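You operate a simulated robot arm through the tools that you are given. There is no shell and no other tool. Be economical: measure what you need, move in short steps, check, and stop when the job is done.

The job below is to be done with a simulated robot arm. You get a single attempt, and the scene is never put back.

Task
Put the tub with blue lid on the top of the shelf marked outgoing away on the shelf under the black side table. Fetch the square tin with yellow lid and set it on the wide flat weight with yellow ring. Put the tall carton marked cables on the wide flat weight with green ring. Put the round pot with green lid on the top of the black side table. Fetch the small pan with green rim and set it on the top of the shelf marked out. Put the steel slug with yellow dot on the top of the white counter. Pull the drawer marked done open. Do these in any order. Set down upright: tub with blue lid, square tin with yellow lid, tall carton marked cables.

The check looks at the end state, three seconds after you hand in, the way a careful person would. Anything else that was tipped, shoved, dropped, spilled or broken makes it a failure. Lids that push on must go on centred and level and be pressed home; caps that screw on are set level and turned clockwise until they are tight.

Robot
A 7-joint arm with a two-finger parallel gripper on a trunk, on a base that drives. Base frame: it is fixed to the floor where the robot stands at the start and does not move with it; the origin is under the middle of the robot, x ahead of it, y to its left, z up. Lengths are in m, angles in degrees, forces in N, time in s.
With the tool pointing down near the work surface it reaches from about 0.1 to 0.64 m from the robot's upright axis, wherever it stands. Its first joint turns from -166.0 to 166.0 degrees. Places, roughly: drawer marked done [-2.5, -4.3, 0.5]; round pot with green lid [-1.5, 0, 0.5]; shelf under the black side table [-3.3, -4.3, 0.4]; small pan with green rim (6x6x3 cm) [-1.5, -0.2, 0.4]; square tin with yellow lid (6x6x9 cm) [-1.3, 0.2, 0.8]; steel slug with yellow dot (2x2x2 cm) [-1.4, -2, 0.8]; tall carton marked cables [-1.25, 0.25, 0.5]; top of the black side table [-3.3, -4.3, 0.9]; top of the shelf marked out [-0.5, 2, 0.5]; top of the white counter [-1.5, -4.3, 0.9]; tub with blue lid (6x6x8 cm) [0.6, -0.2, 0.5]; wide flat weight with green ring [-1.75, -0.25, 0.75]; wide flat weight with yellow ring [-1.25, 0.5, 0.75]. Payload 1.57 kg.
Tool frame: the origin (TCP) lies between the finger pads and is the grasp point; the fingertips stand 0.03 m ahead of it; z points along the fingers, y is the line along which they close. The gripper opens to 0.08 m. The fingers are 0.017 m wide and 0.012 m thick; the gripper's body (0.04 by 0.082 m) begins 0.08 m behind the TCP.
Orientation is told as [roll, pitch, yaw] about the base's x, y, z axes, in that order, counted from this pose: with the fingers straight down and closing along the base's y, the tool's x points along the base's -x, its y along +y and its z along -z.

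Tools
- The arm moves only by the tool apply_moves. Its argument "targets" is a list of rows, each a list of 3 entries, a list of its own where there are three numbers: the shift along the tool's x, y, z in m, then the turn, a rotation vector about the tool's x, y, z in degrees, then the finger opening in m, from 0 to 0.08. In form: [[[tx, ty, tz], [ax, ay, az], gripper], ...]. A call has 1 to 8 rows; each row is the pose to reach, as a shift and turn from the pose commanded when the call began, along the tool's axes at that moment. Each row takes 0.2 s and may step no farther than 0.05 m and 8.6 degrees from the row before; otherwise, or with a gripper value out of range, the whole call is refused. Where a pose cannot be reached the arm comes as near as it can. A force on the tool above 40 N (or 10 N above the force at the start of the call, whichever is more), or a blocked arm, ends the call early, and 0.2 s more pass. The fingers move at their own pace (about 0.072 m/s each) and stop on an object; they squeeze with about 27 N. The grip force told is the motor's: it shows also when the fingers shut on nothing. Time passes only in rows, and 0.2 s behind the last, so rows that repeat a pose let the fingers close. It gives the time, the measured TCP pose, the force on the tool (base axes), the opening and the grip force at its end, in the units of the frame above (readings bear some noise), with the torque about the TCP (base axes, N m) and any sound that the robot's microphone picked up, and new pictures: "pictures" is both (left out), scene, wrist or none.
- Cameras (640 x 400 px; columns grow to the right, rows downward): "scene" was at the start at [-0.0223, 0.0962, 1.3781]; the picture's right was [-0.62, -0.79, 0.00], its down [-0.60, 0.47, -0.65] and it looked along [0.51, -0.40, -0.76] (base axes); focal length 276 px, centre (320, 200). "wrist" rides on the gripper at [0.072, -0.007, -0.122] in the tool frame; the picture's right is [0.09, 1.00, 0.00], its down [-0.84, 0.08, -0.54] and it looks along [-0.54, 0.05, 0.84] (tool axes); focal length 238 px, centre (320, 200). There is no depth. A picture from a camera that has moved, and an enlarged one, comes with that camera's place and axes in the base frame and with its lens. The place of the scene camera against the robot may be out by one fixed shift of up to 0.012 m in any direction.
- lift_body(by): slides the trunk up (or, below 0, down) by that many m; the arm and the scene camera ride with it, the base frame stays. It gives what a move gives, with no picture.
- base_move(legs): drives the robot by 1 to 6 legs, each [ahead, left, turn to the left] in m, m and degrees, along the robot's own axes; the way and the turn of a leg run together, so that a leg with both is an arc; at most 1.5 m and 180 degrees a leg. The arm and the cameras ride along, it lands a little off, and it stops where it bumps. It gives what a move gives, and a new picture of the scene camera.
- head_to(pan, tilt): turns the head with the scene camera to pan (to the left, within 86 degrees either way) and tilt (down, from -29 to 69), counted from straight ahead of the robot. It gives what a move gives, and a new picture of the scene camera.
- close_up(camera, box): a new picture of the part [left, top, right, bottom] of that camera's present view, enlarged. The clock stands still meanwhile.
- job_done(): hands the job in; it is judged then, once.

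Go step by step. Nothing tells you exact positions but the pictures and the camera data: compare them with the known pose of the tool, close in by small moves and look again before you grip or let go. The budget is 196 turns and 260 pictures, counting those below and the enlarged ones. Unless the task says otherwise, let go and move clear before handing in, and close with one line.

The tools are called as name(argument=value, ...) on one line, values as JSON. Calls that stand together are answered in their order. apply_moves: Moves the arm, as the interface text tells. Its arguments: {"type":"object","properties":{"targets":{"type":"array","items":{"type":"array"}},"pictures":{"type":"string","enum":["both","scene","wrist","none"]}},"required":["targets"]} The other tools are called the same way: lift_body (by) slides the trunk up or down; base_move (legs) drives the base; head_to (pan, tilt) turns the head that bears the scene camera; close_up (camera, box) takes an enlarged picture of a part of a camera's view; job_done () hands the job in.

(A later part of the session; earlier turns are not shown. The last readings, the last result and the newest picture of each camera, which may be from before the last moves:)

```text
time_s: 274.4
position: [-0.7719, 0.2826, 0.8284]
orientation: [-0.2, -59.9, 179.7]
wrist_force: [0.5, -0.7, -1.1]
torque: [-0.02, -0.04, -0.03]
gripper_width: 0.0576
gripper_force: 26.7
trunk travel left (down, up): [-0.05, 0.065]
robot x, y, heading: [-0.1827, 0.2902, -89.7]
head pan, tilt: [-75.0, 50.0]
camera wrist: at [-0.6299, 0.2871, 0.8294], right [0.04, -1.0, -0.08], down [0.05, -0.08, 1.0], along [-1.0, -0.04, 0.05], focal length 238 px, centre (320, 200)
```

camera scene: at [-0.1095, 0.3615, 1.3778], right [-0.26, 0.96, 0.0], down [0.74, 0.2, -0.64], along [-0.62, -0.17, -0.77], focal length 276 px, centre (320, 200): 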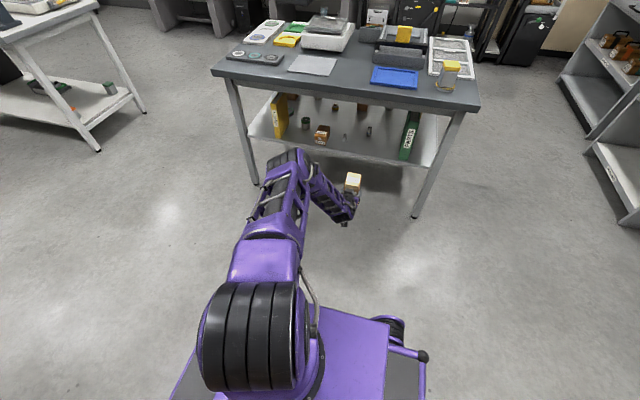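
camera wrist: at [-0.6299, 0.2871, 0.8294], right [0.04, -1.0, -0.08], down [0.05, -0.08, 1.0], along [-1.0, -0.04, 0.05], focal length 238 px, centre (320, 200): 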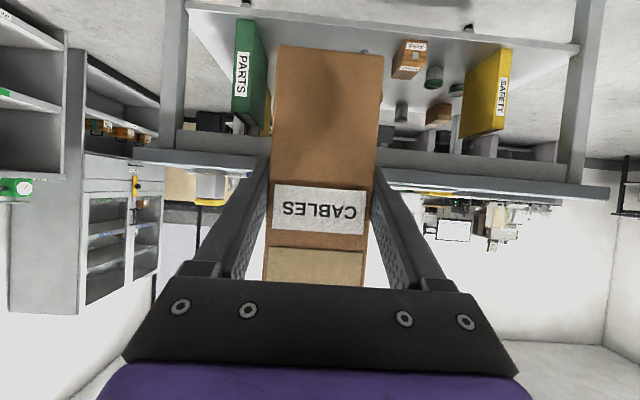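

apply_moves(targets=[[[-0.01, 0, -0.04], [0, 0, 0], 0.0], [[-0.02, 0, -0.08], [0, 0, 0], 0.0], [[-0.03, 0, -0.12], [0, 0, 0], 0.0], [[-0.04, 0, -0.16], [0, 0, 0], 0.0], [[-0.047, 0, -0.2], [0, 0, 0], 0.0]], pictures="none")

base_move(legs=[[1.46, 0, 0], [0, 0, -90], [1.5, 0, 0], [0.13, 0, 0]])

head_to(pan=-80, tilt=45)

```text
time_s: 275.6
position: [-0.6416, 0.2823, 0.9771]
orientation: [0.0, -59.8, 179.8]
wrist_force: [0.2, 0.5, -1.0]
torque: [-0.02, -0.03, 0.01]
gripper_width: 0.0576
gripper_force: 27.3
out of reach, approached as far as the arm can: row 5
trunk travel left (down, up): [-0.05, 0.065]
robot x, y, heading: [-0.1822, 0.2894, -89.6]
head pan, tilt: [-75.0, 50.0]
```

```text
time_s: 294.6
position: [-1.8067, -0.748, 0.9764]
orientation: [-0.2, -60.0, 91.0]
wrist_force: [-0.2, -0.1, -2.0]
torque: [-0.05, 0.02, 0.02]
gripper_width: 0.0577
gripper_force: 26.9
trunk travel left (down, up): [-0.05, 0.065]
robot x, y, heading: [-1.7883, -1.2092, -178.4]
head pan, tilt: [-75.0, 50.0]
camera scene: at [-1.7126, -1.268, 1.3778], right [0.96, 0.29, 0.0], down [0.22, -0.73, -0.64], along [-0.18, 0.62, -0.77], focal length 276 px, centre (320, 200)
```

scene: 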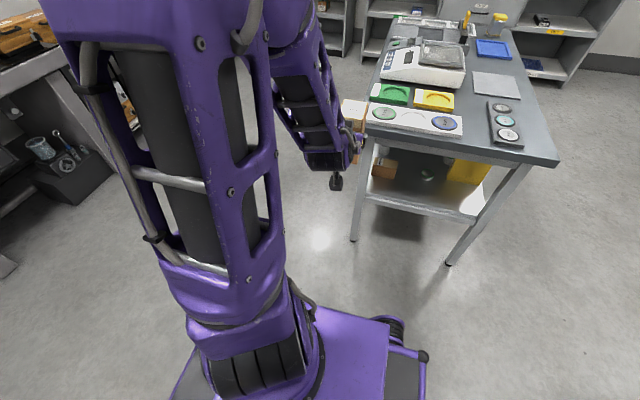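

```text
time_s: 295.3
position: [-1.8054, -0.7484, 0.976]
orientation: [-0.2, -60.0, 91.0]
wrist_force: [0.5, -0.4, -0.7]
torque: [-0.02, -0.03, 0.02]
gripper_width: 0.058
gripper_force: 26.8
trunk travel left (down, up): [-0.05, 0.065]
robot x, y, heading: [-1.7952, -1.2085, -178.4]
head pan, tilt: [-80.0, 45.0]
camera scene: at [-1.7071, -1.2621, 1.3847], right [0.98, 0.2, 0.0], down [0.14, -0.69, -0.71], along [-0.14, 0.69, -0.71], focal length 276 px, centre (320, 200)
```

scene: 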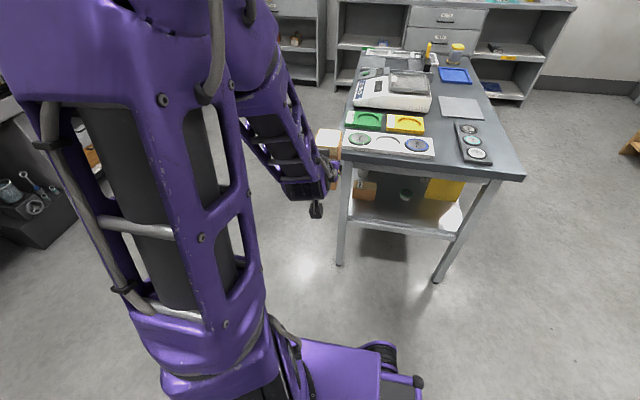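

Green-ring weight at about (-1.745, -0.372). I'll square up and move nearer, then inspect with the wrist camera.

base_move(legs=[[0, 0, -1.6], [-0.045, 0, 0], [0, -0.15, 0]])

close_up(camera="wrist", box=[0, 0, 640, 400])

```text
time_s: 298.2
position: [-1.7472, -0.5983, 0.9766]
orientation: [-0.2, -60.0, 89.3]
wrist_force: [0.2, 0.2, -1.5]
torque: [-0.01, 0.0, -0.05]
gripper_width: 0.0577
gripper_force: 26.6
trunk travel left (down, up): [-0.05, 0.065]
robot x, y, heading: [-1.7501, -1.0585, 179.6]
head pan, tilt: [-80.0, 45.0]
camera scene: at [-1.6637, -1.1162, 1.3847], right [0.98, 0.17, 0.0], down [0.12, -0.7, -0.71], along [-0.12, 0.7, -0.71], focal length 276 px, centre (320, 200)
```

scene: 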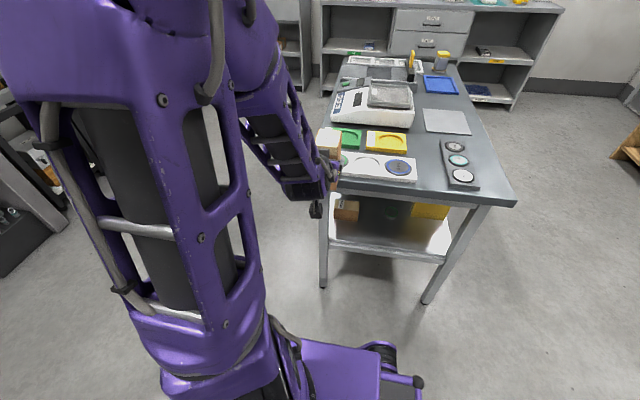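

```text
1.00 times, centred on (320, 200) of wrist (not enlarged: the box is as wide or as high as the picture)
camera zoom: at [-1.7431, -0.7415, 0.9764], right [-1.0, -0.03, -0.08], down [-0.08, -0.05, 1.0], along [-0.03, 1.0, 0.05], focal length 238 px, centre (320, 200)
```

zoom: 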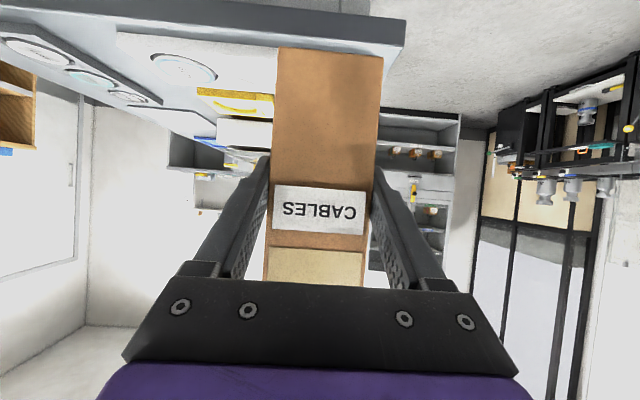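

The carton hides the target. I'll shift sideways 13 cm to view the green weight.

apply_moves(targets=[[[0, -0.045, 0], [0, 0, 0], 0.0], [[0, -0.09, 0], [0, 0, 0], 0.0], [[0, -0.13, 0], [0, 0, 0], 0.0]], pictures="wrist")

```text
time_s: 299.0
position: [-1.6166, -0.5993, 0.9756]
orientation: [-0.1, -60.0, 89.1]
wrist_force: [0.4, 0.5, -1.2]
torque: [0.0, 0.0, 0.01]
gripper_width: 0.0577
gripper_force: 27.3
trunk travel left (down, up): [-0.05, 0.065]
robot x, y, heading: [-1.7459, -1.0605, 179.8]
head pan, tilt: [-80.0, 45.0]
camera wrist: at [-1.6122, -0.7426, 0.9754], right [-1.0, -0.03, -0.08], down [-0.08, -0.05, 1.0], along [-0.03, 1.0, 0.05], focal length 238 px, centre (320, 200)
```

wrist: 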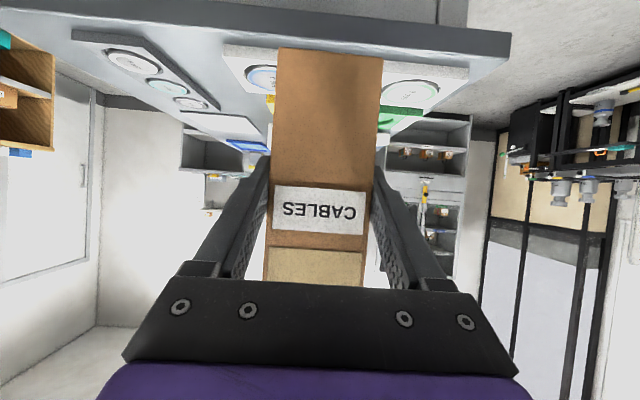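

close_up(camera="wrist", box=[220, 20, 540, 220])

close_up(camera="scene", box=[300, 90, 460, 190])

```text
2.00 times, centred on (380, 120) of wrist
camera zoom: at [-1.6122, -0.7426, 0.9754], right [-1.0, -0.03, -0.08], down [-0.08, -0.05, 1.0], along [-0.03, 1.0, 0.05], focal length 477 px, centre (200, 360)
```

zoom: 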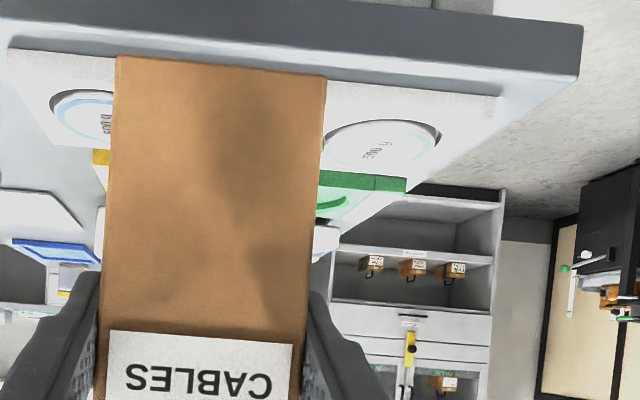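

```text
4.00 times, centred on (380, 140) of scene
camera zoom: at [-1.6638, -1.1162, 1.3847], right [0.98, 0.17, 0.0], down [0.12, -0.7, -0.71], along [-0.12, 0.7, -0.71], focal length 1104 px, centre (80, 440)
```

zoom: 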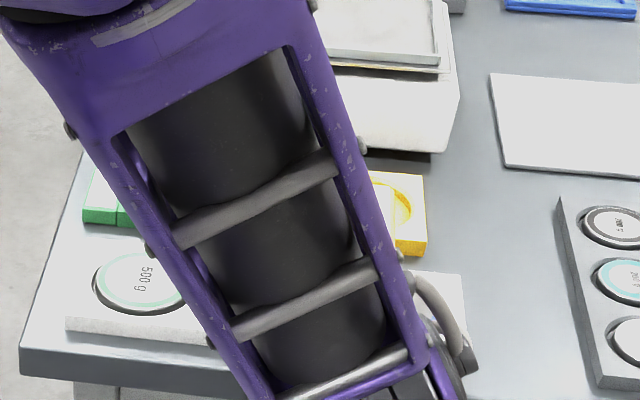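

Target about (-1.749, -0.362). Moving back in line and forward over the weight.

apply_moves(targets=[[[0, 0.045, 0], [0, 0, 0], 0.0], [[0, 0.09, 0], [0, 0, 0], 0.0], [[0, 0.132, 0], [0, 0, 0], 0.0], [[-0.023, 0.132, 0.04], [0, 0, 0], 0.0], [[-0.046, 0.132, 0.08], [0, 0, 0], 0.0], [[-0.069, 0.132, 0.12], [0, 0, 0], 0.0], [[-0.092, 0.132, 0.16], [0, 0, 0], 0.0], [[-0.1155, 0.132, 0.2], [0, 0, 0], 0.0]], pictures="both")

```text
time_s: 300.8
position: [-1.7453, -0.3693, 0.9737]
orientation: [-0.2, -59.9, 89.2]
wrist_force: [-0.3, -0.2, -1.1]
torque: [-0.05, -0.01, -0.01]
gripper_width: 0.0577
gripper_force: 26.3
trunk travel left (down, up): [-0.05, 0.065]
robot x, y, heading: [-1.7477, -1.0609, 180.0]
head pan, tilt: [-80.0, 45.0]
camera scene: at [-1.6637, -1.1163, 1.3847], right [0.98, 0.17, 0.0], down [0.12, -0.7, -0.71], along [-0.12, 0.7, -0.71], focal length 276 px, centre (320, 200)
camera wrist: at [-1.7418, -0.5119, 0.9739], right [-1.0, -0.03, -0.08], down [-0.08, -0.05, 1.0], along [-0.03, 1.0, 0.05], focal length 238 px, centre (320, 200)
```

scene: 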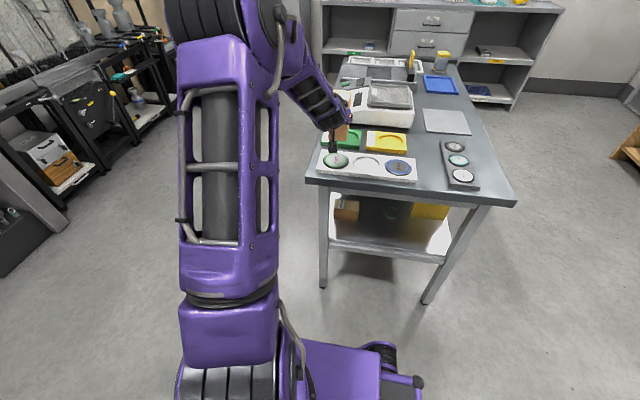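
wrist: 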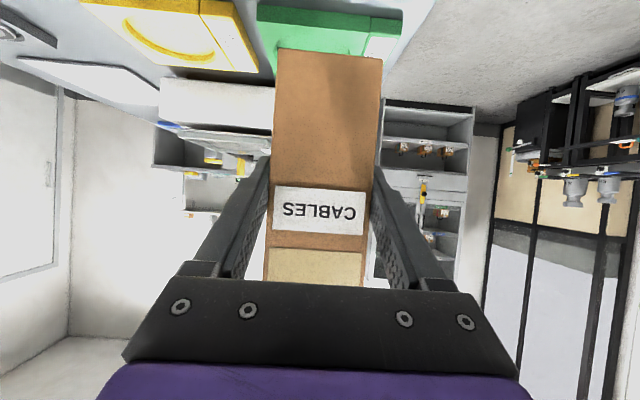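

close_up(camera="scene", box=[290, 100, 410, 175])

```text
5.33 times, centred on (350, 138) of scene
camera zoom: at [-1.6637, -1.1163, 1.3847], right [0.98, 0.17, 0.0], down [0.12, -0.7, -0.71], along [-0.12, 0.7, -0.71], focal length 1473 px, centre (160, 533)
```

zoom: 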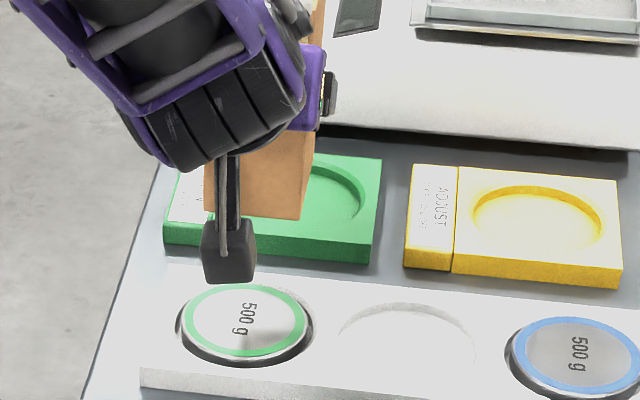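

apply_moves(targets=[[[0.02, 0.005, 0.0115], [0, 0, 0], 0.0], [[0.04, 0.005, 0.023], [0, 0, 0], 0.0], [[0.057, 0.005, 0.033], [0, 0, 0], 0.0]], pictures="wrist")

close_up(camera="scene", box=[290, 100, 410, 175])

```text
time_s: 301.6
position: [-1.7495, -0.3694, 0.9097]
orientation: [-0.1, -59.9, 89.2]
wrist_force: [0.0, 0.6, -1.0]
torque: [-0.02, 0.02, -0.01]
gripper_width: 0.0578
gripper_force: 27.2
trunk travel left (down, up): [-0.05, 0.065]
robot x, y, heading: [-1.7443, -1.0604, 180.0]
head pan, tilt: [-80.0, 45.0]
camera wrist: at [-1.746, -0.5117, 0.9101], right [-1.0, -0.03, -0.08], down [-0.08, -0.05, 1.0], along [-0.03, 1.0, 0.05], focal length 238 px, centre (320, 200)
```

wrist: 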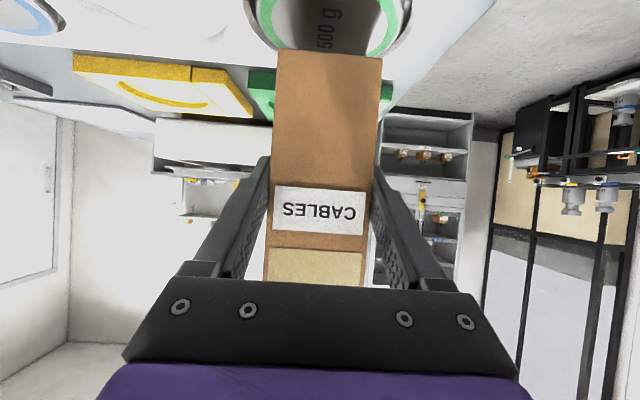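

```text
5.33 times, centred on (350, 138) of scene
camera zoom: at [-1.6637, -1.1162, 1.3848], right [0.98, 0.17, 0.0], down [0.12, -0.7, -0.71], along [-0.12, 0.7, -0.71], focal length 1473 px, centre (160, 533)
```

zoom: 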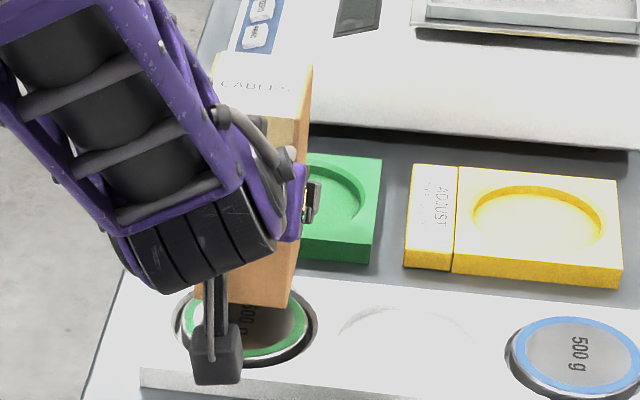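

The relative views suggest the carton is ~2 cm too far forward; I'll move it back toward the robot and re-check.

apply_moves(targets=[[[0.011, 0, -0.019], [0, 0, 0], 0.0], [[0.0214, 0, -0.013], [0, 0, 0], 0.0]], pictures="wrist")

close_up(camera="scene", box=[290, 100, 410, 175])

close_up(camera="wrist", box=[220, 0, 460, 150])

```text
time_s: 302.2
position: [-1.7499, -0.3911, 0.8979]
orientation: [-0.2, -60.0, 89.4]
wrist_force: [0.5, -0.2, -1.4]
torque: [-0.03, -0.01, 0.02]
gripper_width: 0.0577
gripper_force: 26.6
trunk travel left (down, up): [-0.05, 0.065]
robot x, y, heading: [-1.7466, -1.061, 179.8]
head pan, tilt: [-80.0, 45.0]
camera wrist: at [-1.7463, -0.5331, 0.898], right [-1.0, -0.03, -0.08], down [-0.08, -0.05, 1.0], along [-0.03, 1.0, 0.05], focal length 238 px, centre (320, 200)
```

wrist: 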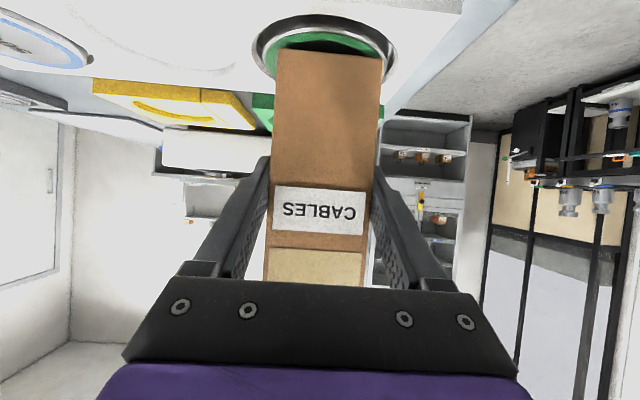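

```text
5.33 times, centred on (350, 138) of scene
camera zoom: at [-1.6637, -1.1162, 1.3847], right [0.98, 0.17, 0.0], down [0.12, -0.7, -0.71], along [-0.12, 0.7, -0.71], focal length 1473 px, centre (160, 533)
```

zoom: 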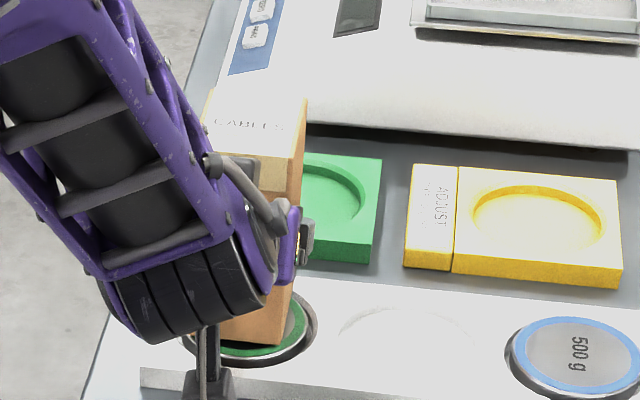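

```text
2.67 times, centred on (340, 75) of wrist
camera zoom: at [-1.7463, -0.5331, 0.898], right [-1.0, -0.03, -0.08], down [-0.08, -0.05, 1.0], along [-0.03, 1.0, 0.05], focal length 636 px, centre (267, 533)
```

zoom: 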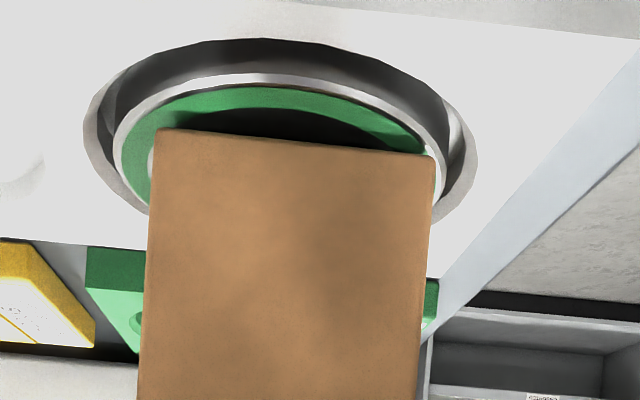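

Now it sits close to centred over the disc. Small lateral fix and lowering to contact.

apply_moves(targets=[[[0.0035, -0.003, 0.002], [0, 0, 0], 0.0], [[0.0052, -0.003, 0.003], [0, 0, 0], 0.0]], pictures="none")

close_up(camera="wrist", box=[220, 0, 460, 150])

```text
time_s: 302.8
position: [-1.7491, -0.3889, 0.8942]
orientation: [-0.2, -60.1, 89.2]
wrist_force: [-0.4, -3.2, 8.8]
torque: [-0.39, 0.34, 0.08]
gripper_width: 0.0577
gripper_force: 27.1
trunk travel left (down, up): [-0.05, 0.065]
robot x, y, heading: [-1.745, -1.0583, 180.2]
head pan, tilt: [-80.0, 45.0]
```

```text
2.67 times, centred on (340, 75) of wrist
camera zoom: at [-1.7435, -0.5323, 0.8937], right [-1.0, -0.03, -0.08], down [-0.08, -0.05, 1.0], along [-0.04, 1.0, 0.05], focal length 636 px, centre (267, 533)
```

zoom: 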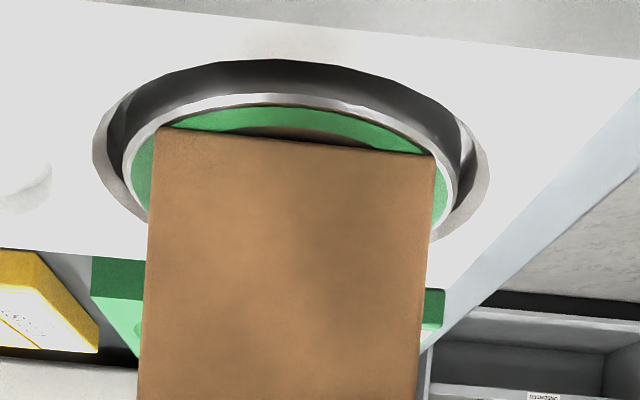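

apply_moves(targets=[[[0.0017, 0, 0.001], [0, 0, 0], 0.0], [[0.0026, 0, 0.0015], [0, 0, 0], 0.0]], pictures="wrist")

```text
time_s: 303.4
position: [-1.7477, -0.3885, 0.8939]
orientation: [-0.1, -60.4, 89.3]
wrist_force: [-0.1, -3.6, 23.5]
torque: [-0.28, 0.0, -0.02]
gripper_width: 0.0577
gripper_force: 26.9
trunk travel left (down, up): [-0.05, 0.065]
robot x, y, heading: [-1.744, -1.0575, 179.6]
head pan, tilt: [-80.0, 45.0]
camera wrist: at [-1.7434, -0.5322, 0.8927], right [-1.0, -0.03, -0.08], down [-0.08, -0.06, 1.0], along [-0.04, 1.0, 0.05], focal length 238 px, centre (320, 200)
```

wrist: 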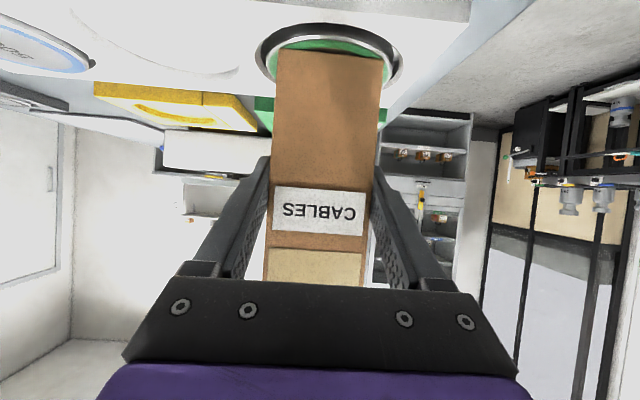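

apply_moves(targets=[[[-0.0022, 0, -0.0013], [0, 0, 0], 0.0], [[-0.0022, 0, -0.0013], [0, 0, 0], 0.06], [[-0.0022, 0, -0.0013], [0, 0, 0], 0.08], [[-0.0022, 0, -0.0013], [0, 0, 0], 0.08], [[0.008, 0, -0.019], [0, 0, 0], 0.08], [[0.028, 0, -0.054], [0, 0, 0], 0.08], [[0.048, 0, -0.09], [0, 0, 0], 0.08], [[0.068, 0, -0.125], [0, 0, 0], 0.08]], pictures="both")

```text
time_s: 305.2
position: [-1.7509, -0.5328, 0.8933]
orientation: [-0.1, -59.8, 89.2]
wrist_force: [0.0, 0.2, 0.5]
torque: [-0.04, -0.03, -0.03]
gripper_width: 0.0799
gripper_force: 0.1
trunk travel left (down, up): [-0.05, 0.065]
robot x, y, heading: [-1.7432, -1.0566, 179.9]
head pan, tilt: [-80.0, 45.0]
camera scene: at [-1.6637, -1.116, 1.3847], right [0.98, 0.17, 0.0], down [0.12, -0.7, -0.71], along [-0.12, 0.7, -0.71], focal length 276 px, centre (320, 200)
camera wrist: at [-1.7459, -0.6759, 0.8931], right [-1.0, -0.03, -0.08], down [-0.08, -0.05, 1.0], along [-0.03, 1.0, 0.05], focal length 238 px, centre (320, 200)
```

scene: 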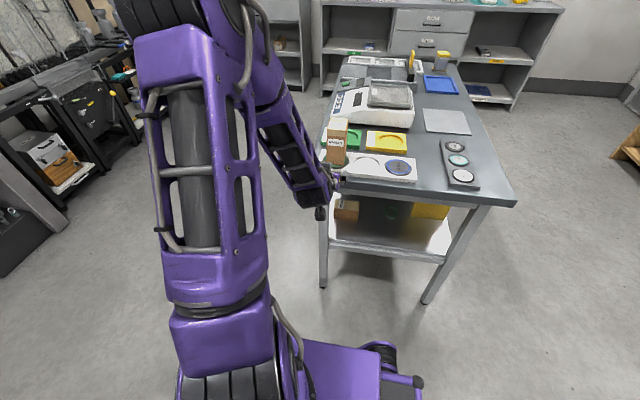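
wrist: 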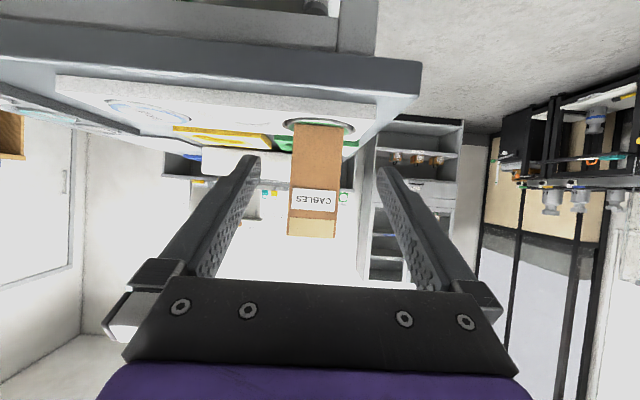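

The carton stands on the green-ring weight. I'll look under the table from this south side for the pot and pan.

base_move(legs=[[0, 0.12, 0], [-0.25, 0, 0]])

apply_moves(targets=[[[0.041, 0, 0.024], [0, 0, 0], 0.08], [[0.082, 0, 0.048], [0, 0, 0], 0.08], [[0.123, 0, 0.072], [0, 0, 0], 0.08], [[0.164, 0, 0.096], [0, 0, 0], 0.08], [[0.205, 0, 0.12], [0, 0, 0], 0.08], [[0.246, 0, 0.144], [0, 0, 0], 0.08], [[0.287, 0, 0.168], [0, 0, 0], 0.08], [[0.32, 0, 0.187], [0, 0, 0], 0.08]], pictures="wrist")

```text
time_s: 308.4
position: [-1.4977, -0.6515, 0.8927]
orientation: [-0.2, -59.9, 89.5]
wrist_force: [0.3, -0.6, -0.2]
torque: [0.02, 0.02, -0.02]
gripper_width: 0.0799
gripper_force: 0.1
trunk travel left (down, up): [-0.05, 0.065]
robot x, y, heading: [-1.4906, -1.1824, -179.8]
head pan, tilt: [-80.0, 45.0]
camera scene: at [-1.4096, -1.2346, 1.3847], right [0.98, 0.18, 0.0], down [0.12, -0.7, -0.71], along [-0.12, 0.7, -0.71], focal length 276 px, centre (320, 200)
```

scene: 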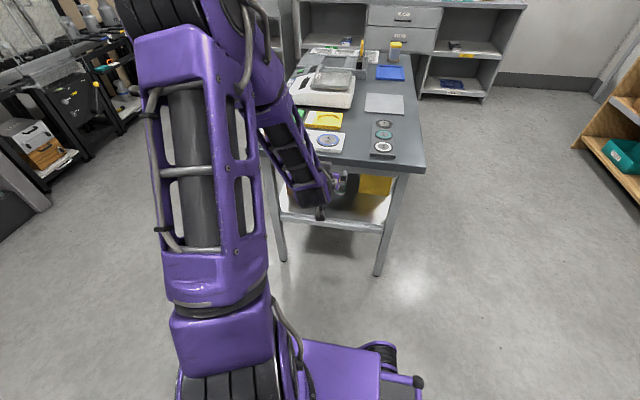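

```text
time_s: 310.2
position: [-1.4961, -0.649, 0.5203]
orientation: [0.0, -59.9, 89.5]
wrist_force: [0.2, -0.5, 0.1]
torque: [0.01, 0.03, -0.02]
gripper_width: 0.0799
gripper_force: 0.0
trunk travel left (down, up): [-0.05, 0.065]
robot x, y, heading: [-1.4949, -1.1772, -180.0]
head pan, tilt: [-80.0, 45.0]
camera wrist: at [-1.4925, -0.7917, 0.52], right [-1.0, -0.03, -0.08], down [-0.08, -0.05, 1.0], along [-0.04, 1.0, 0.05], focal length 238 px, centre (320, 200)
```

wrist: 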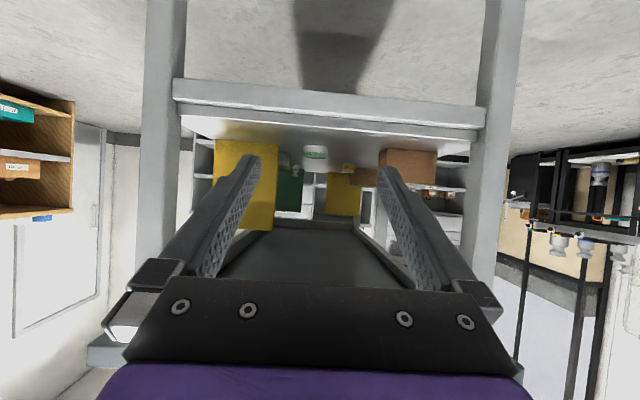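

close_up(camera="wrist", box=[200, 90, 440, 240])

```text
2.67 times, centred on (320, 165) of wrist
camera zoom: at [-1.4925, -0.7917, 0.52], right [-1.0, -0.03, -0.08], down [-0.08, -0.05, 1.0], along [-0.04, 1.0, 0.05], focal length 636 px, centre (320, 293)
```

zoom: 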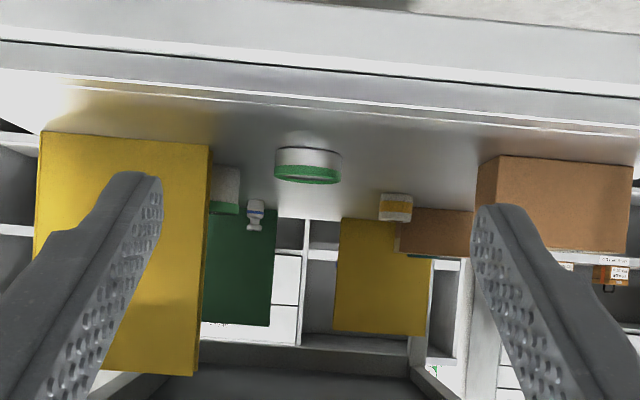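

The pan is freely reachable from this side at about (-1.505, -0.21), z≈0.42–0.45. I'll reduce the tilt a bit for camera clearance and drive in.

apply_moves(targets=[[[0.026, 0.005, 0.015], [0, 4, 0], 0.08], [[0.045, 0.009, 0.026], [0, 8, 0], 0.08]], pictures="none")

base_move(legs=[[0, -0.2, 0]])

close_up(camera="wrist", box=[160, 50, 480, 250])

```text
time_s: 310.9
position: [-1.5069, -0.649, 0.4693]
orientation: [-0.2, -51.7, 89.5]
wrist_force: [-0.3, -0.2, -0.7]
torque: [0.02, 0.04, 0.02]
gripper_width: 0.0802
gripper_force: 0.1
trunk travel left (down, up): [-0.05, 0.065]
robot x, y, heading: [-1.4879, -1.1772, -180.2]
head pan, tilt: [-80.0, 45.0]
```

```text
time_s: 313.4
position: [-1.5067, -0.4494, 0.47]
orientation: [0.0, -51.9, 89.3]
wrist_force: [-0.2, 0.1, -0.8]
torque: [-0.02, -0.05, -0.01]
gripper_width: 0.0796
gripper_force: 0.0
trunk travel left (down, up): [-0.05, 0.065]
robot x, y, heading: [-1.4924, -0.9785, -179.8]
head pan, tilt: [-80.0, 45.0]
camera scene: at [-1.4099, -1.035, 1.3847], right [0.98, 0.17, 0.0], down [0.12, -0.7, -0.71], along [-0.12, 0.7, -0.71], focal length 276 px, centre (320, 200)
```

scene: 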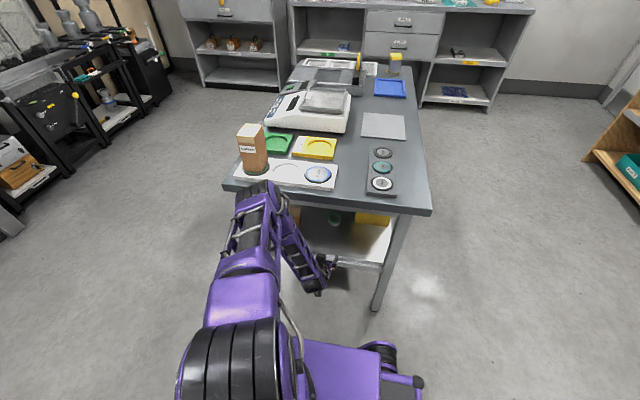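

```text
2.00 times, centred on (320, 150) of wrist
camera zoom: at [-1.5014, -0.5909, 0.49], right [-1.0, -0.04, -0.07], down [-0.08, 0.09, 0.99], along [-0.04, 0.99, -0.09], focal length 477 px, centre (320, 300)
```

zoom: 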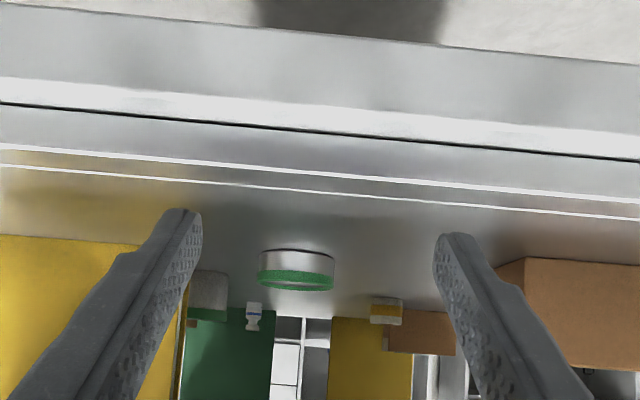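

Pan confirmed at about (-1.497, -0.22), z 0.42–0.45. Extending partway.

apply_moves(targets=[[[-0.019, -0.005, 0.0326], [0, 0, 0], 0.08], [[-0.038, -0.0095, 0.0652], [0, 0, 0], 0.08], [[-0.057, -0.0095, 0.0978], [0, 0, 0], 0.08], [[-0.0766, -0.0095, 0.1305], [0, 0, 0], 0.08]], pictures="both")

```text
time_s: 314.4
position: [-1.4943, -0.2993, 0.45]
orientation: [0.0, -51.8, 89.4]
wrist_force: [0.4, 1.3, 0.0]
torque: [-0.01, 0.01, -0.02]
gripper_width: 0.0801
gripper_force: 0.0
trunk travel left (down, up): [-0.05, 0.065]
robot x, y, heading: [-1.4913, -0.9806, -179.9]
head pan, tilt: [-80.0, 45.0]
camera scene: at [-1.41, -1.0351, 1.3848], right [0.98, 0.17, 0.0], down [0.12, -0.7, -0.71], along [-0.12, 0.7, -0.71], focal length 276 px, centre (320, 200)
camera wrist: at [-1.4895, -0.441, 0.47], right [-1.0, -0.04, -0.07], down [-0.08, 0.09, 0.99], along [-0.04, 0.99, -0.09], focal length 238 px, centre (320, 200)
```

scene: 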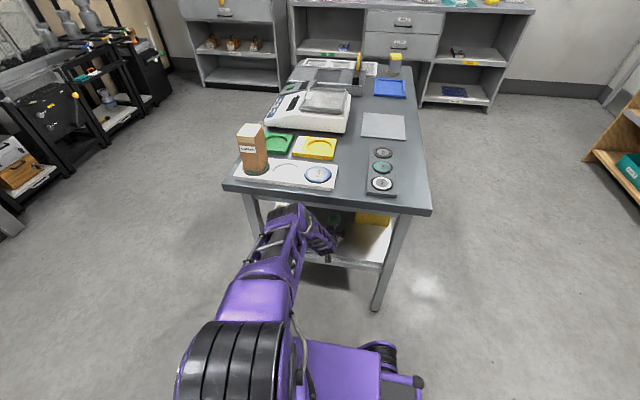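
wrist: 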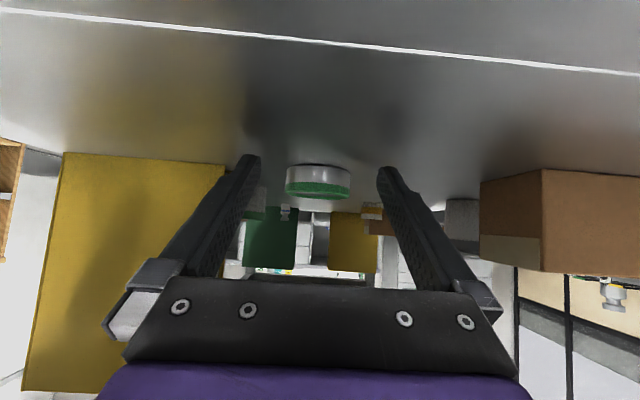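

apply_moves(targets=[[[-0.0185, 0, 0.0237], [0, 0, 0], 0.08], [[-0.037, 0, 0.0473], [0, 0, 0], 0.08]], pictures="wrist")

```text
time_s: 315.0
position: [-1.4938, -0.2493, 0.4506]
orientation: [-0.3, -51.9, 89.4]
wrist_force: [-0.9, -0.4, 0.3]
torque: [0.04, 0.03, 0.0]
gripper_width: 0.08
gripper_force: 0.0
out of reach, approached as far as the arm can: row 2
trunk travel left (down, up): [-0.05, 0.065]
robot x, y, heading: [-1.4896, -0.9772, -180.3]
head pan, tilt: [-80.0, 45.0]
camera wrist: at [-1.489, -0.3914, 0.4707], right [-1.0, -0.04, -0.07], down [-0.08, 0.09, 0.99], along [-0.04, 0.99, -0.09], focal length 238 px, centre (320, 200)
```

wrist: 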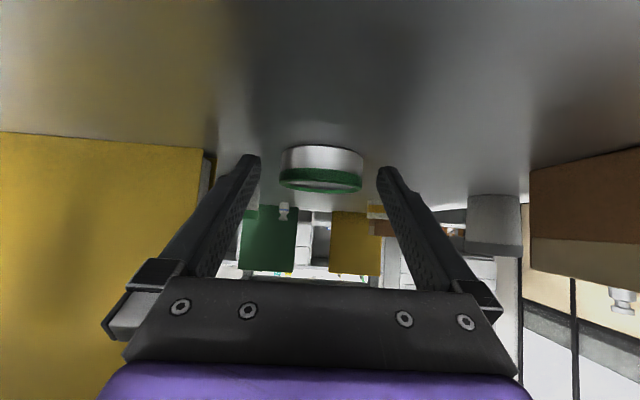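

base_move(legs=[[0, -0.018, 0]])

close_up(camera="wrist", box=[160, 80, 480, 280])

```text
time_s: 315.9
position: [-1.4954, -0.2323, 0.4521]
orientation: [0.0, -51.9, 89.4]
wrist_force: [-0.3, 0.0, 0.3]
torque: [-0.01, -0.02, 0.0]
gripper_width: 0.0799
gripper_force: 0.0
trunk travel left (down, up): [-0.05, 0.065]
robot x, y, heading: [-1.4947, -0.9608, -180.0]
head pan, tilt: [-80.0, 45.0]
camera scene: at [-1.4099, -1.0171, 1.3847], right [0.98, 0.17, 0.0], down [0.12, -0.7, -0.71], along [-0.12, 0.7, -0.71], focal length 276 px, centre (320, 200)
```

scene: 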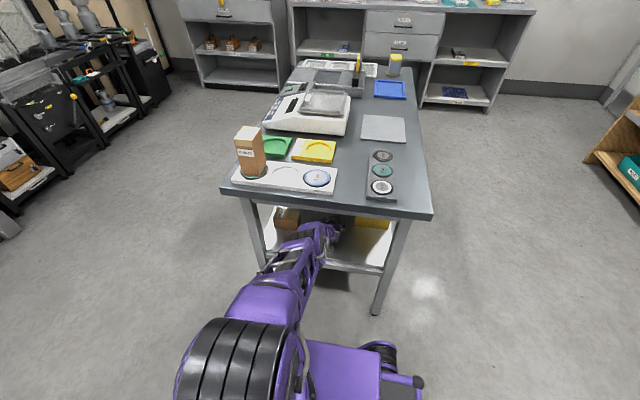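

```text
2.00 times, centred on (320, 180) of wrist
camera zoom: at [-1.4894, -0.3735, 0.4707], right [-1.0, -0.04, -0.07], down [-0.08, 0.09, 0.99], along [-0.04, 0.99, -0.09], focal length 477 px, centre (320, 240)
```

zoom: 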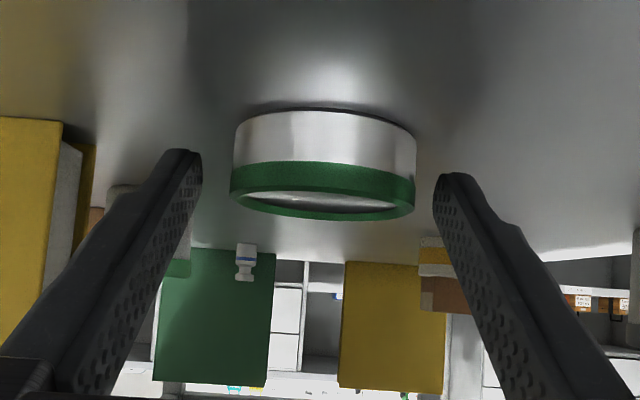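

Fingers straddle the pan. Closing and lifting.

apply_moves(targets=[[[0, 0, 0], [0, 0, 0], 0.0], [[0, 0, 0], [0, 0, 0], 0.0], [[0, 0, 0], [0, 0, 0], 0.0], [[-0.008, 0, -0.006], [0, 0, 0], 0.0], [[-0.016, 0, -0.0125], [0, 0, 0], 0.0], [[-0.024, 0, -0.0188], [0, 0, 0], 0.0]], pictures="wrist")

```text
time_s: 317.3
position: [-1.4935, -0.232, 0.4802]
orientation: [-0.1, -51.8, 89.3]
wrist_force: [-0.4, -0.8, -1.6]
torque: [0.01, -0.05, -0.02]
gripper_width: 0.0581
gripper_force: 26.7
trunk travel left (down, up): [-0.05, 0.065]
robot x, y, heading: [-1.4948, -0.9602, -180.1]
head pan, tilt: [-80.0, 45.0]
camera wrist: at [-1.4893, -0.3739, 0.5004], right [-1.0, -0.04, -0.07], down [-0.08, 0.09, 0.99], along [-0.04, 0.99, -0.1], focal length 238 px, centre (320, 200)
```

wrist: 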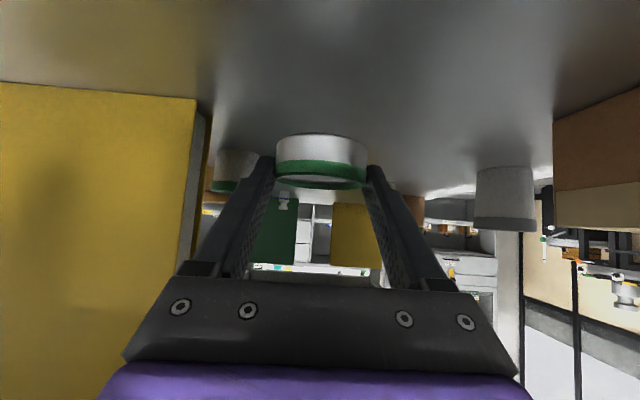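

Pan lifted. Withdrawing and driving to the grey unit with the OUT shelf.

base_move(legs=[[0, 0.3, 0]])

apply_moves(targets=[[[0.005, 0, -0.045], [0, 0, 0], 0.0], [[0.01, 0, -0.09], [0, 0, 0], 0.0], [[0.015, 0, -0.135], [0, 0, 0], 0.0], [[0.02, 0, -0.18], [0, 0, 0], 0.0]], pictures="none")

base_move(legs=[[-1.1, 0, 0], [0, -1.2, 0], [0, -1.1, 0]])

head_to(pan=-80, tilt=35)

```text
time_s: 320.7
position: [-1.4914, -0.5324, 0.4816]
orientation: [0.0, -51.9, 89.2]
wrist_force: [0.6, 1.0, -1.5]
torque: [-0.02, -0.02, 0.03]
gripper_width: 0.0579
gripper_force: 26.4
trunk travel left (down, up): [-0.05, 0.065]
robot x, y, heading: [-1.4936, -1.261, 179.9]
head pan, tilt: [-80.0, 45.0]
camera scene: at [-1.4103, -1.3173, 1.3847], right [0.99, 0.17, 0.0], down [0.12, -0.7, -0.71], along [-0.12, 0.7, -0.71], focal length 276 px, centre (320, 200)
```

scene: 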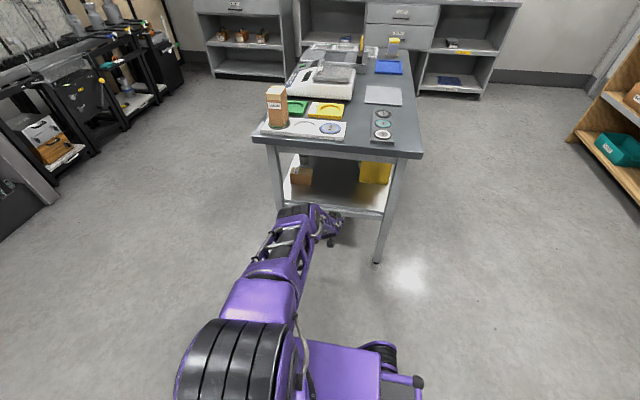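

```text
time_s: 321.7
position: [-1.4952, -0.6854, 0.5786]
orientation: [-0.2, -51.9, 89.2]
wrist_force: [0.8, 0.3, -1.7]
torque: [0.0, 0.0, 0.02]
gripper_width: 0.0579
gripper_force: 27.2
trunk travel left (down, up): [-0.05, 0.065]
robot x, y, heading: [-1.4926, -1.258, 179.9]
head pan, tilt: [-80.0, 45.0]
```

```text
time_s: 349.2
position: [-0.4266, 1.6147, 0.578]
orientation: [-0.1, -51.9, 90.2]
wrist_force: [-0.3, -1.2, -0.6]
torque: [0.0, 0.0, 0.02]
gripper_width: 0.058
gripper_force: 27.2
trunk travel left (down, up): [-0.05, 0.065]
robot x, y, heading: [-0.4113, 1.0421, -179.2]
head pan, tilt: [-80.0, 45.0]
camera scene: at [-0.3288, 0.9832, 1.3847], right [0.98, 0.19, 0.0], down [0.13, -0.69, -0.71], along [-0.13, 0.69, -0.71], focal length 276 px, centre (320, 200)
```

scene: 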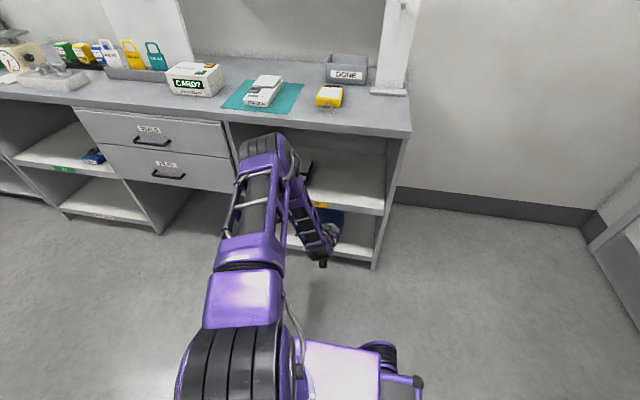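

```text
time_s: 349.9
position: [-0.4261, 1.6152, 0.5786]
orientation: [-0.1, -51.9, 90.1]
wrist_force: [-0.1, -0.2, -1.0]
torque: [0.01, 0.0, 0.02]
gripper_width: 0.0578
gripper_force: 27.4
trunk travel left (down, up): [-0.05, 0.065]
robot x, y, heading: [-0.4108, 1.039, -179.1]
head pan, tilt: [-80.0, 35.0]
camera scene: at [-0.33, 0.9898, 1.3995], right [0.98, 0.19, 0.0], down [0.11, -0.56, -0.82], along [-0.15, 0.8, -0.57], focal length 276 px, centre (320, 200)
```

scene: 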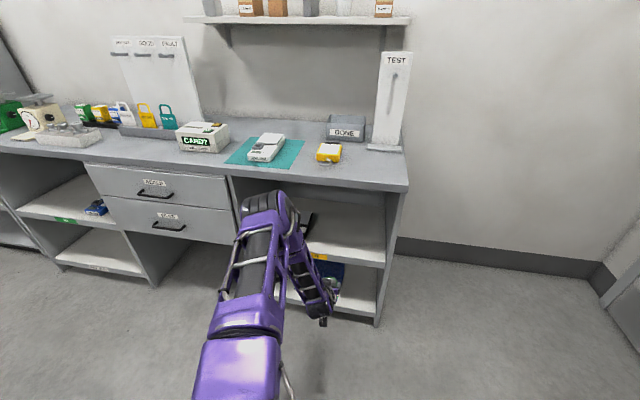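

close_up(camera="wrist", box=[0, 0, 640, 400])

close_up(camera="scene", box=[220, 180, 420, 305])

```text
1.00 times, centred on (320, 200) of wrist (not enlarged: the box is as wide or as high as the picture)
camera zoom: at [-0.4185, 1.4735, 0.5973], right [-1.0, -0.06, -0.07], down [-0.08, 0.09, 0.99], along [-0.05, 0.99, -0.09], focal length 238 px, centre (320, 200)
```

zoom: 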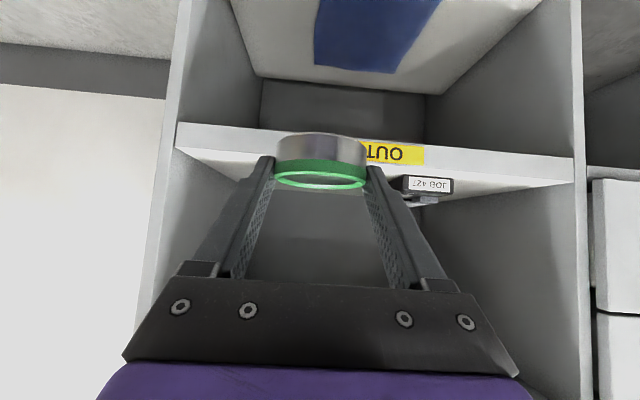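

```text
3.20 times, centred on (320, 242) of scene
camera zoom: at [-0.33, 0.9898, 1.3995], right [0.98, 0.19, 0.0], down [0.11, -0.56, -0.82], along [-0.15, 0.8, -0.57], focal length 884 px, centre (320, 64)
```

zoom: 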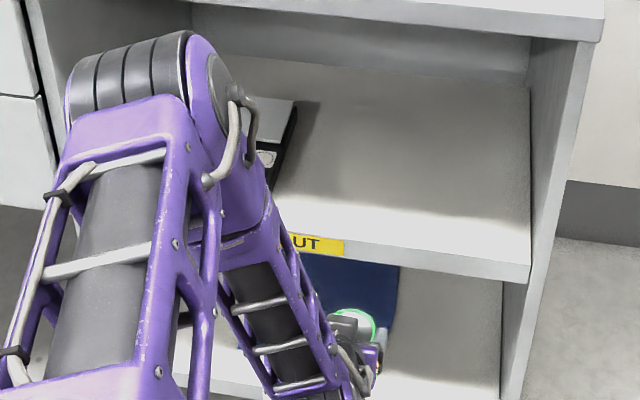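

OUT shelf confirmed; its top is at z≈0.517 and its front at y≈1.83, with free space ahead of the gripper. Driving in and extending.

base_move(legs=[[0, -0.16, 0]])

apply_moves(targets=[[[-0.0215, 0, 0.0276], [0, 0, 0], 0.0], [[-0.043, 0, 0.0552], [0, 0, 0], 0.0], [[-0.0647, 0, 0.0827], [0, 0, 0], 0.0], [[-0.0862, 0, 0.1103], [0, 0, 0], 0.0]], pictures="wrist")

```text
time_s: 352.1
position: [-0.427, 1.7731, 0.5771]
orientation: [-0.1, -51.9, 90.0]
wrist_force: [1.1, 0.2, -1.3]
torque: [-0.01, -0.01, -0.02]
gripper_width: 0.0579
gripper_force: 26.6
trunk travel left (down, up): [-0.05, 0.065]
robot x, y, heading: [-0.414, 1.1983, -179.1]
head pan, tilt: [-80.0, 35.0]
camera scene: at [-0.3323, 1.1485, 1.3996], right [0.98, 0.19, 0.0], down [0.11, -0.56, -0.82], along [-0.15, 0.8, -0.57], focal length 276 px, centre (320, 200)
```

scene: 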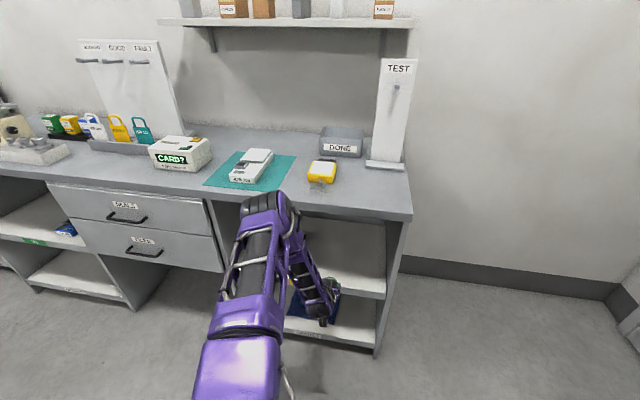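

```text
time_s: 353.1
position: [-0.426, 1.9153, 0.5758]
orientation: [0.0, -51.9, 89.9]
wrist_force: [0.3, 1.1, -0.6]
torque: [-0.04, 0.0, 0.02]
gripper_width: 0.058
gripper_force: 26.7
trunk travel left (down, up): [-0.05, 0.065]
robot x, y, heading: [-0.4163, 1.1965, -179.4]
head pan, tilt: [-80.0, 35.0]
camera wrist: at [-0.4194, 1.7741, 0.5962], right [-1.0, -0.06, -0.07], down [-0.08, 0.09, 0.99], along [-0.05, 0.99, -0.09], focal length 238 px, centre (320, 200)
```

wrist: 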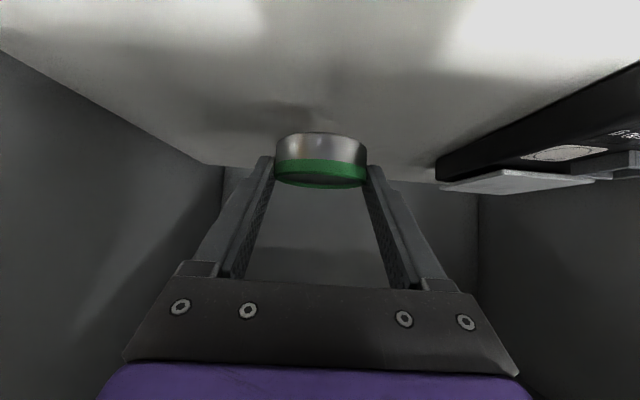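

apply_moves(targets=[[[0.008, 0, 0.006], [0, 0, 0], 0.0], [[0.0165, 0, 0.013], [0, 0, 0], 0.0]], pictures="none")

apply_moves(targets=[[[0.003, 0, 0.0023], [0, 0, 0], 0.0], [[0.0045, 0, 0.0035], [0, 0, 0], 0.0]], pictures="wrist")

```text
time_s: 353.7
position: [-0.4259, 1.9148, 0.5551]
orientation: [-0.2, -51.9, 90.1]
wrist_force: [-0.6, 0.0, -0.6]
torque: [0.0, 0.03, -0.03]
gripper_width: 0.0582
gripper_force: 27.2
trunk travel left (down, up): [-0.05, 0.065]
robot x, y, heading: [-0.4122, 1.1945, -179.3]
head pan, tilt: [-80.0, 35.0]
```

```text
time_s: 354.3
position: [-0.4257, 1.9141, 0.5507]
orientation: [-0.1, -51.9, 89.9]
wrist_force: [0.0, -0.5, -1.0]
torque: [-0.01, 0.01, 0.03]
gripper_width: 0.0581
gripper_force: 27.1
trunk travel left (down, up): [-0.05, 0.065]
robot x, y, heading: [-0.4158, 1.1978, -179.3]
head pan, tilt: [-80.0, 35.0]
camera wrist: at [-0.4196, 1.7731, 0.5705], right [-1.0, -0.06, -0.07], down [-0.08, 0.09, 0.99], along [-0.05, 0.99, -0.09], focal length 238 px, centre (320, 200)
```

wrist: 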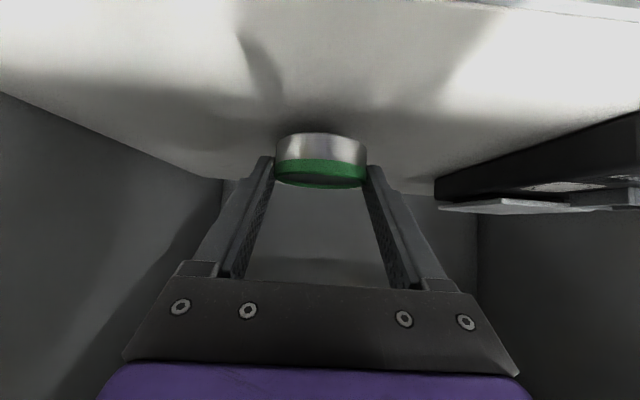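

apply_moves(targets=[[[0.003, 0, 0.0023], [0, 0, 0], 0.0], [[0.0047, 0, 0.0037], [0, 0, 0], 0.0]], pictures="none")

close_up(camera="wrist", box=[200, 80, 440, 230])

```text
time_s: 354.9
position: [-0.4262, 1.9135, 0.5438]
orientation: [-0.1, -51.8, 90.0]
wrist_force: [-0.6, 0.0, -0.6]
torque: [-0.05, -0.01, -0.02]
gripper_width: 0.0582
gripper_force: 27.0
trunk travel left (down, up): [-0.05, 0.065]
robot x, y, heading: [-0.4158, 1.1962, -179.4]
head pan, tilt: [-80.0, 35.0]
```

```text
2.67 times, centred on (320, 155) of wrist
camera zoom: at [-0.4194, 1.7725, 0.564], right [-1.0, -0.06, -0.07], down [-0.08, 0.09, 0.99], along [-0.05, 0.99, -0.09], focal length 636 px, centre (320, 320)
```

zoom: 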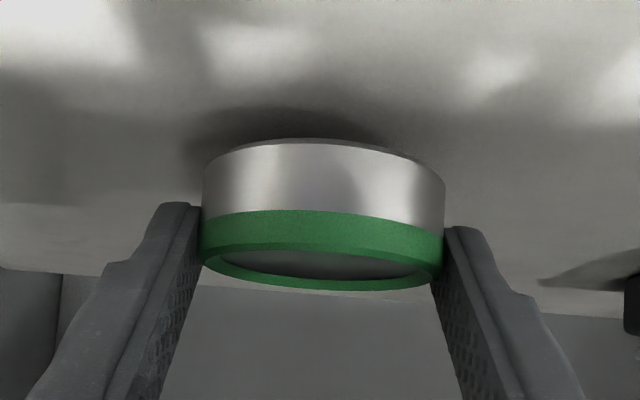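

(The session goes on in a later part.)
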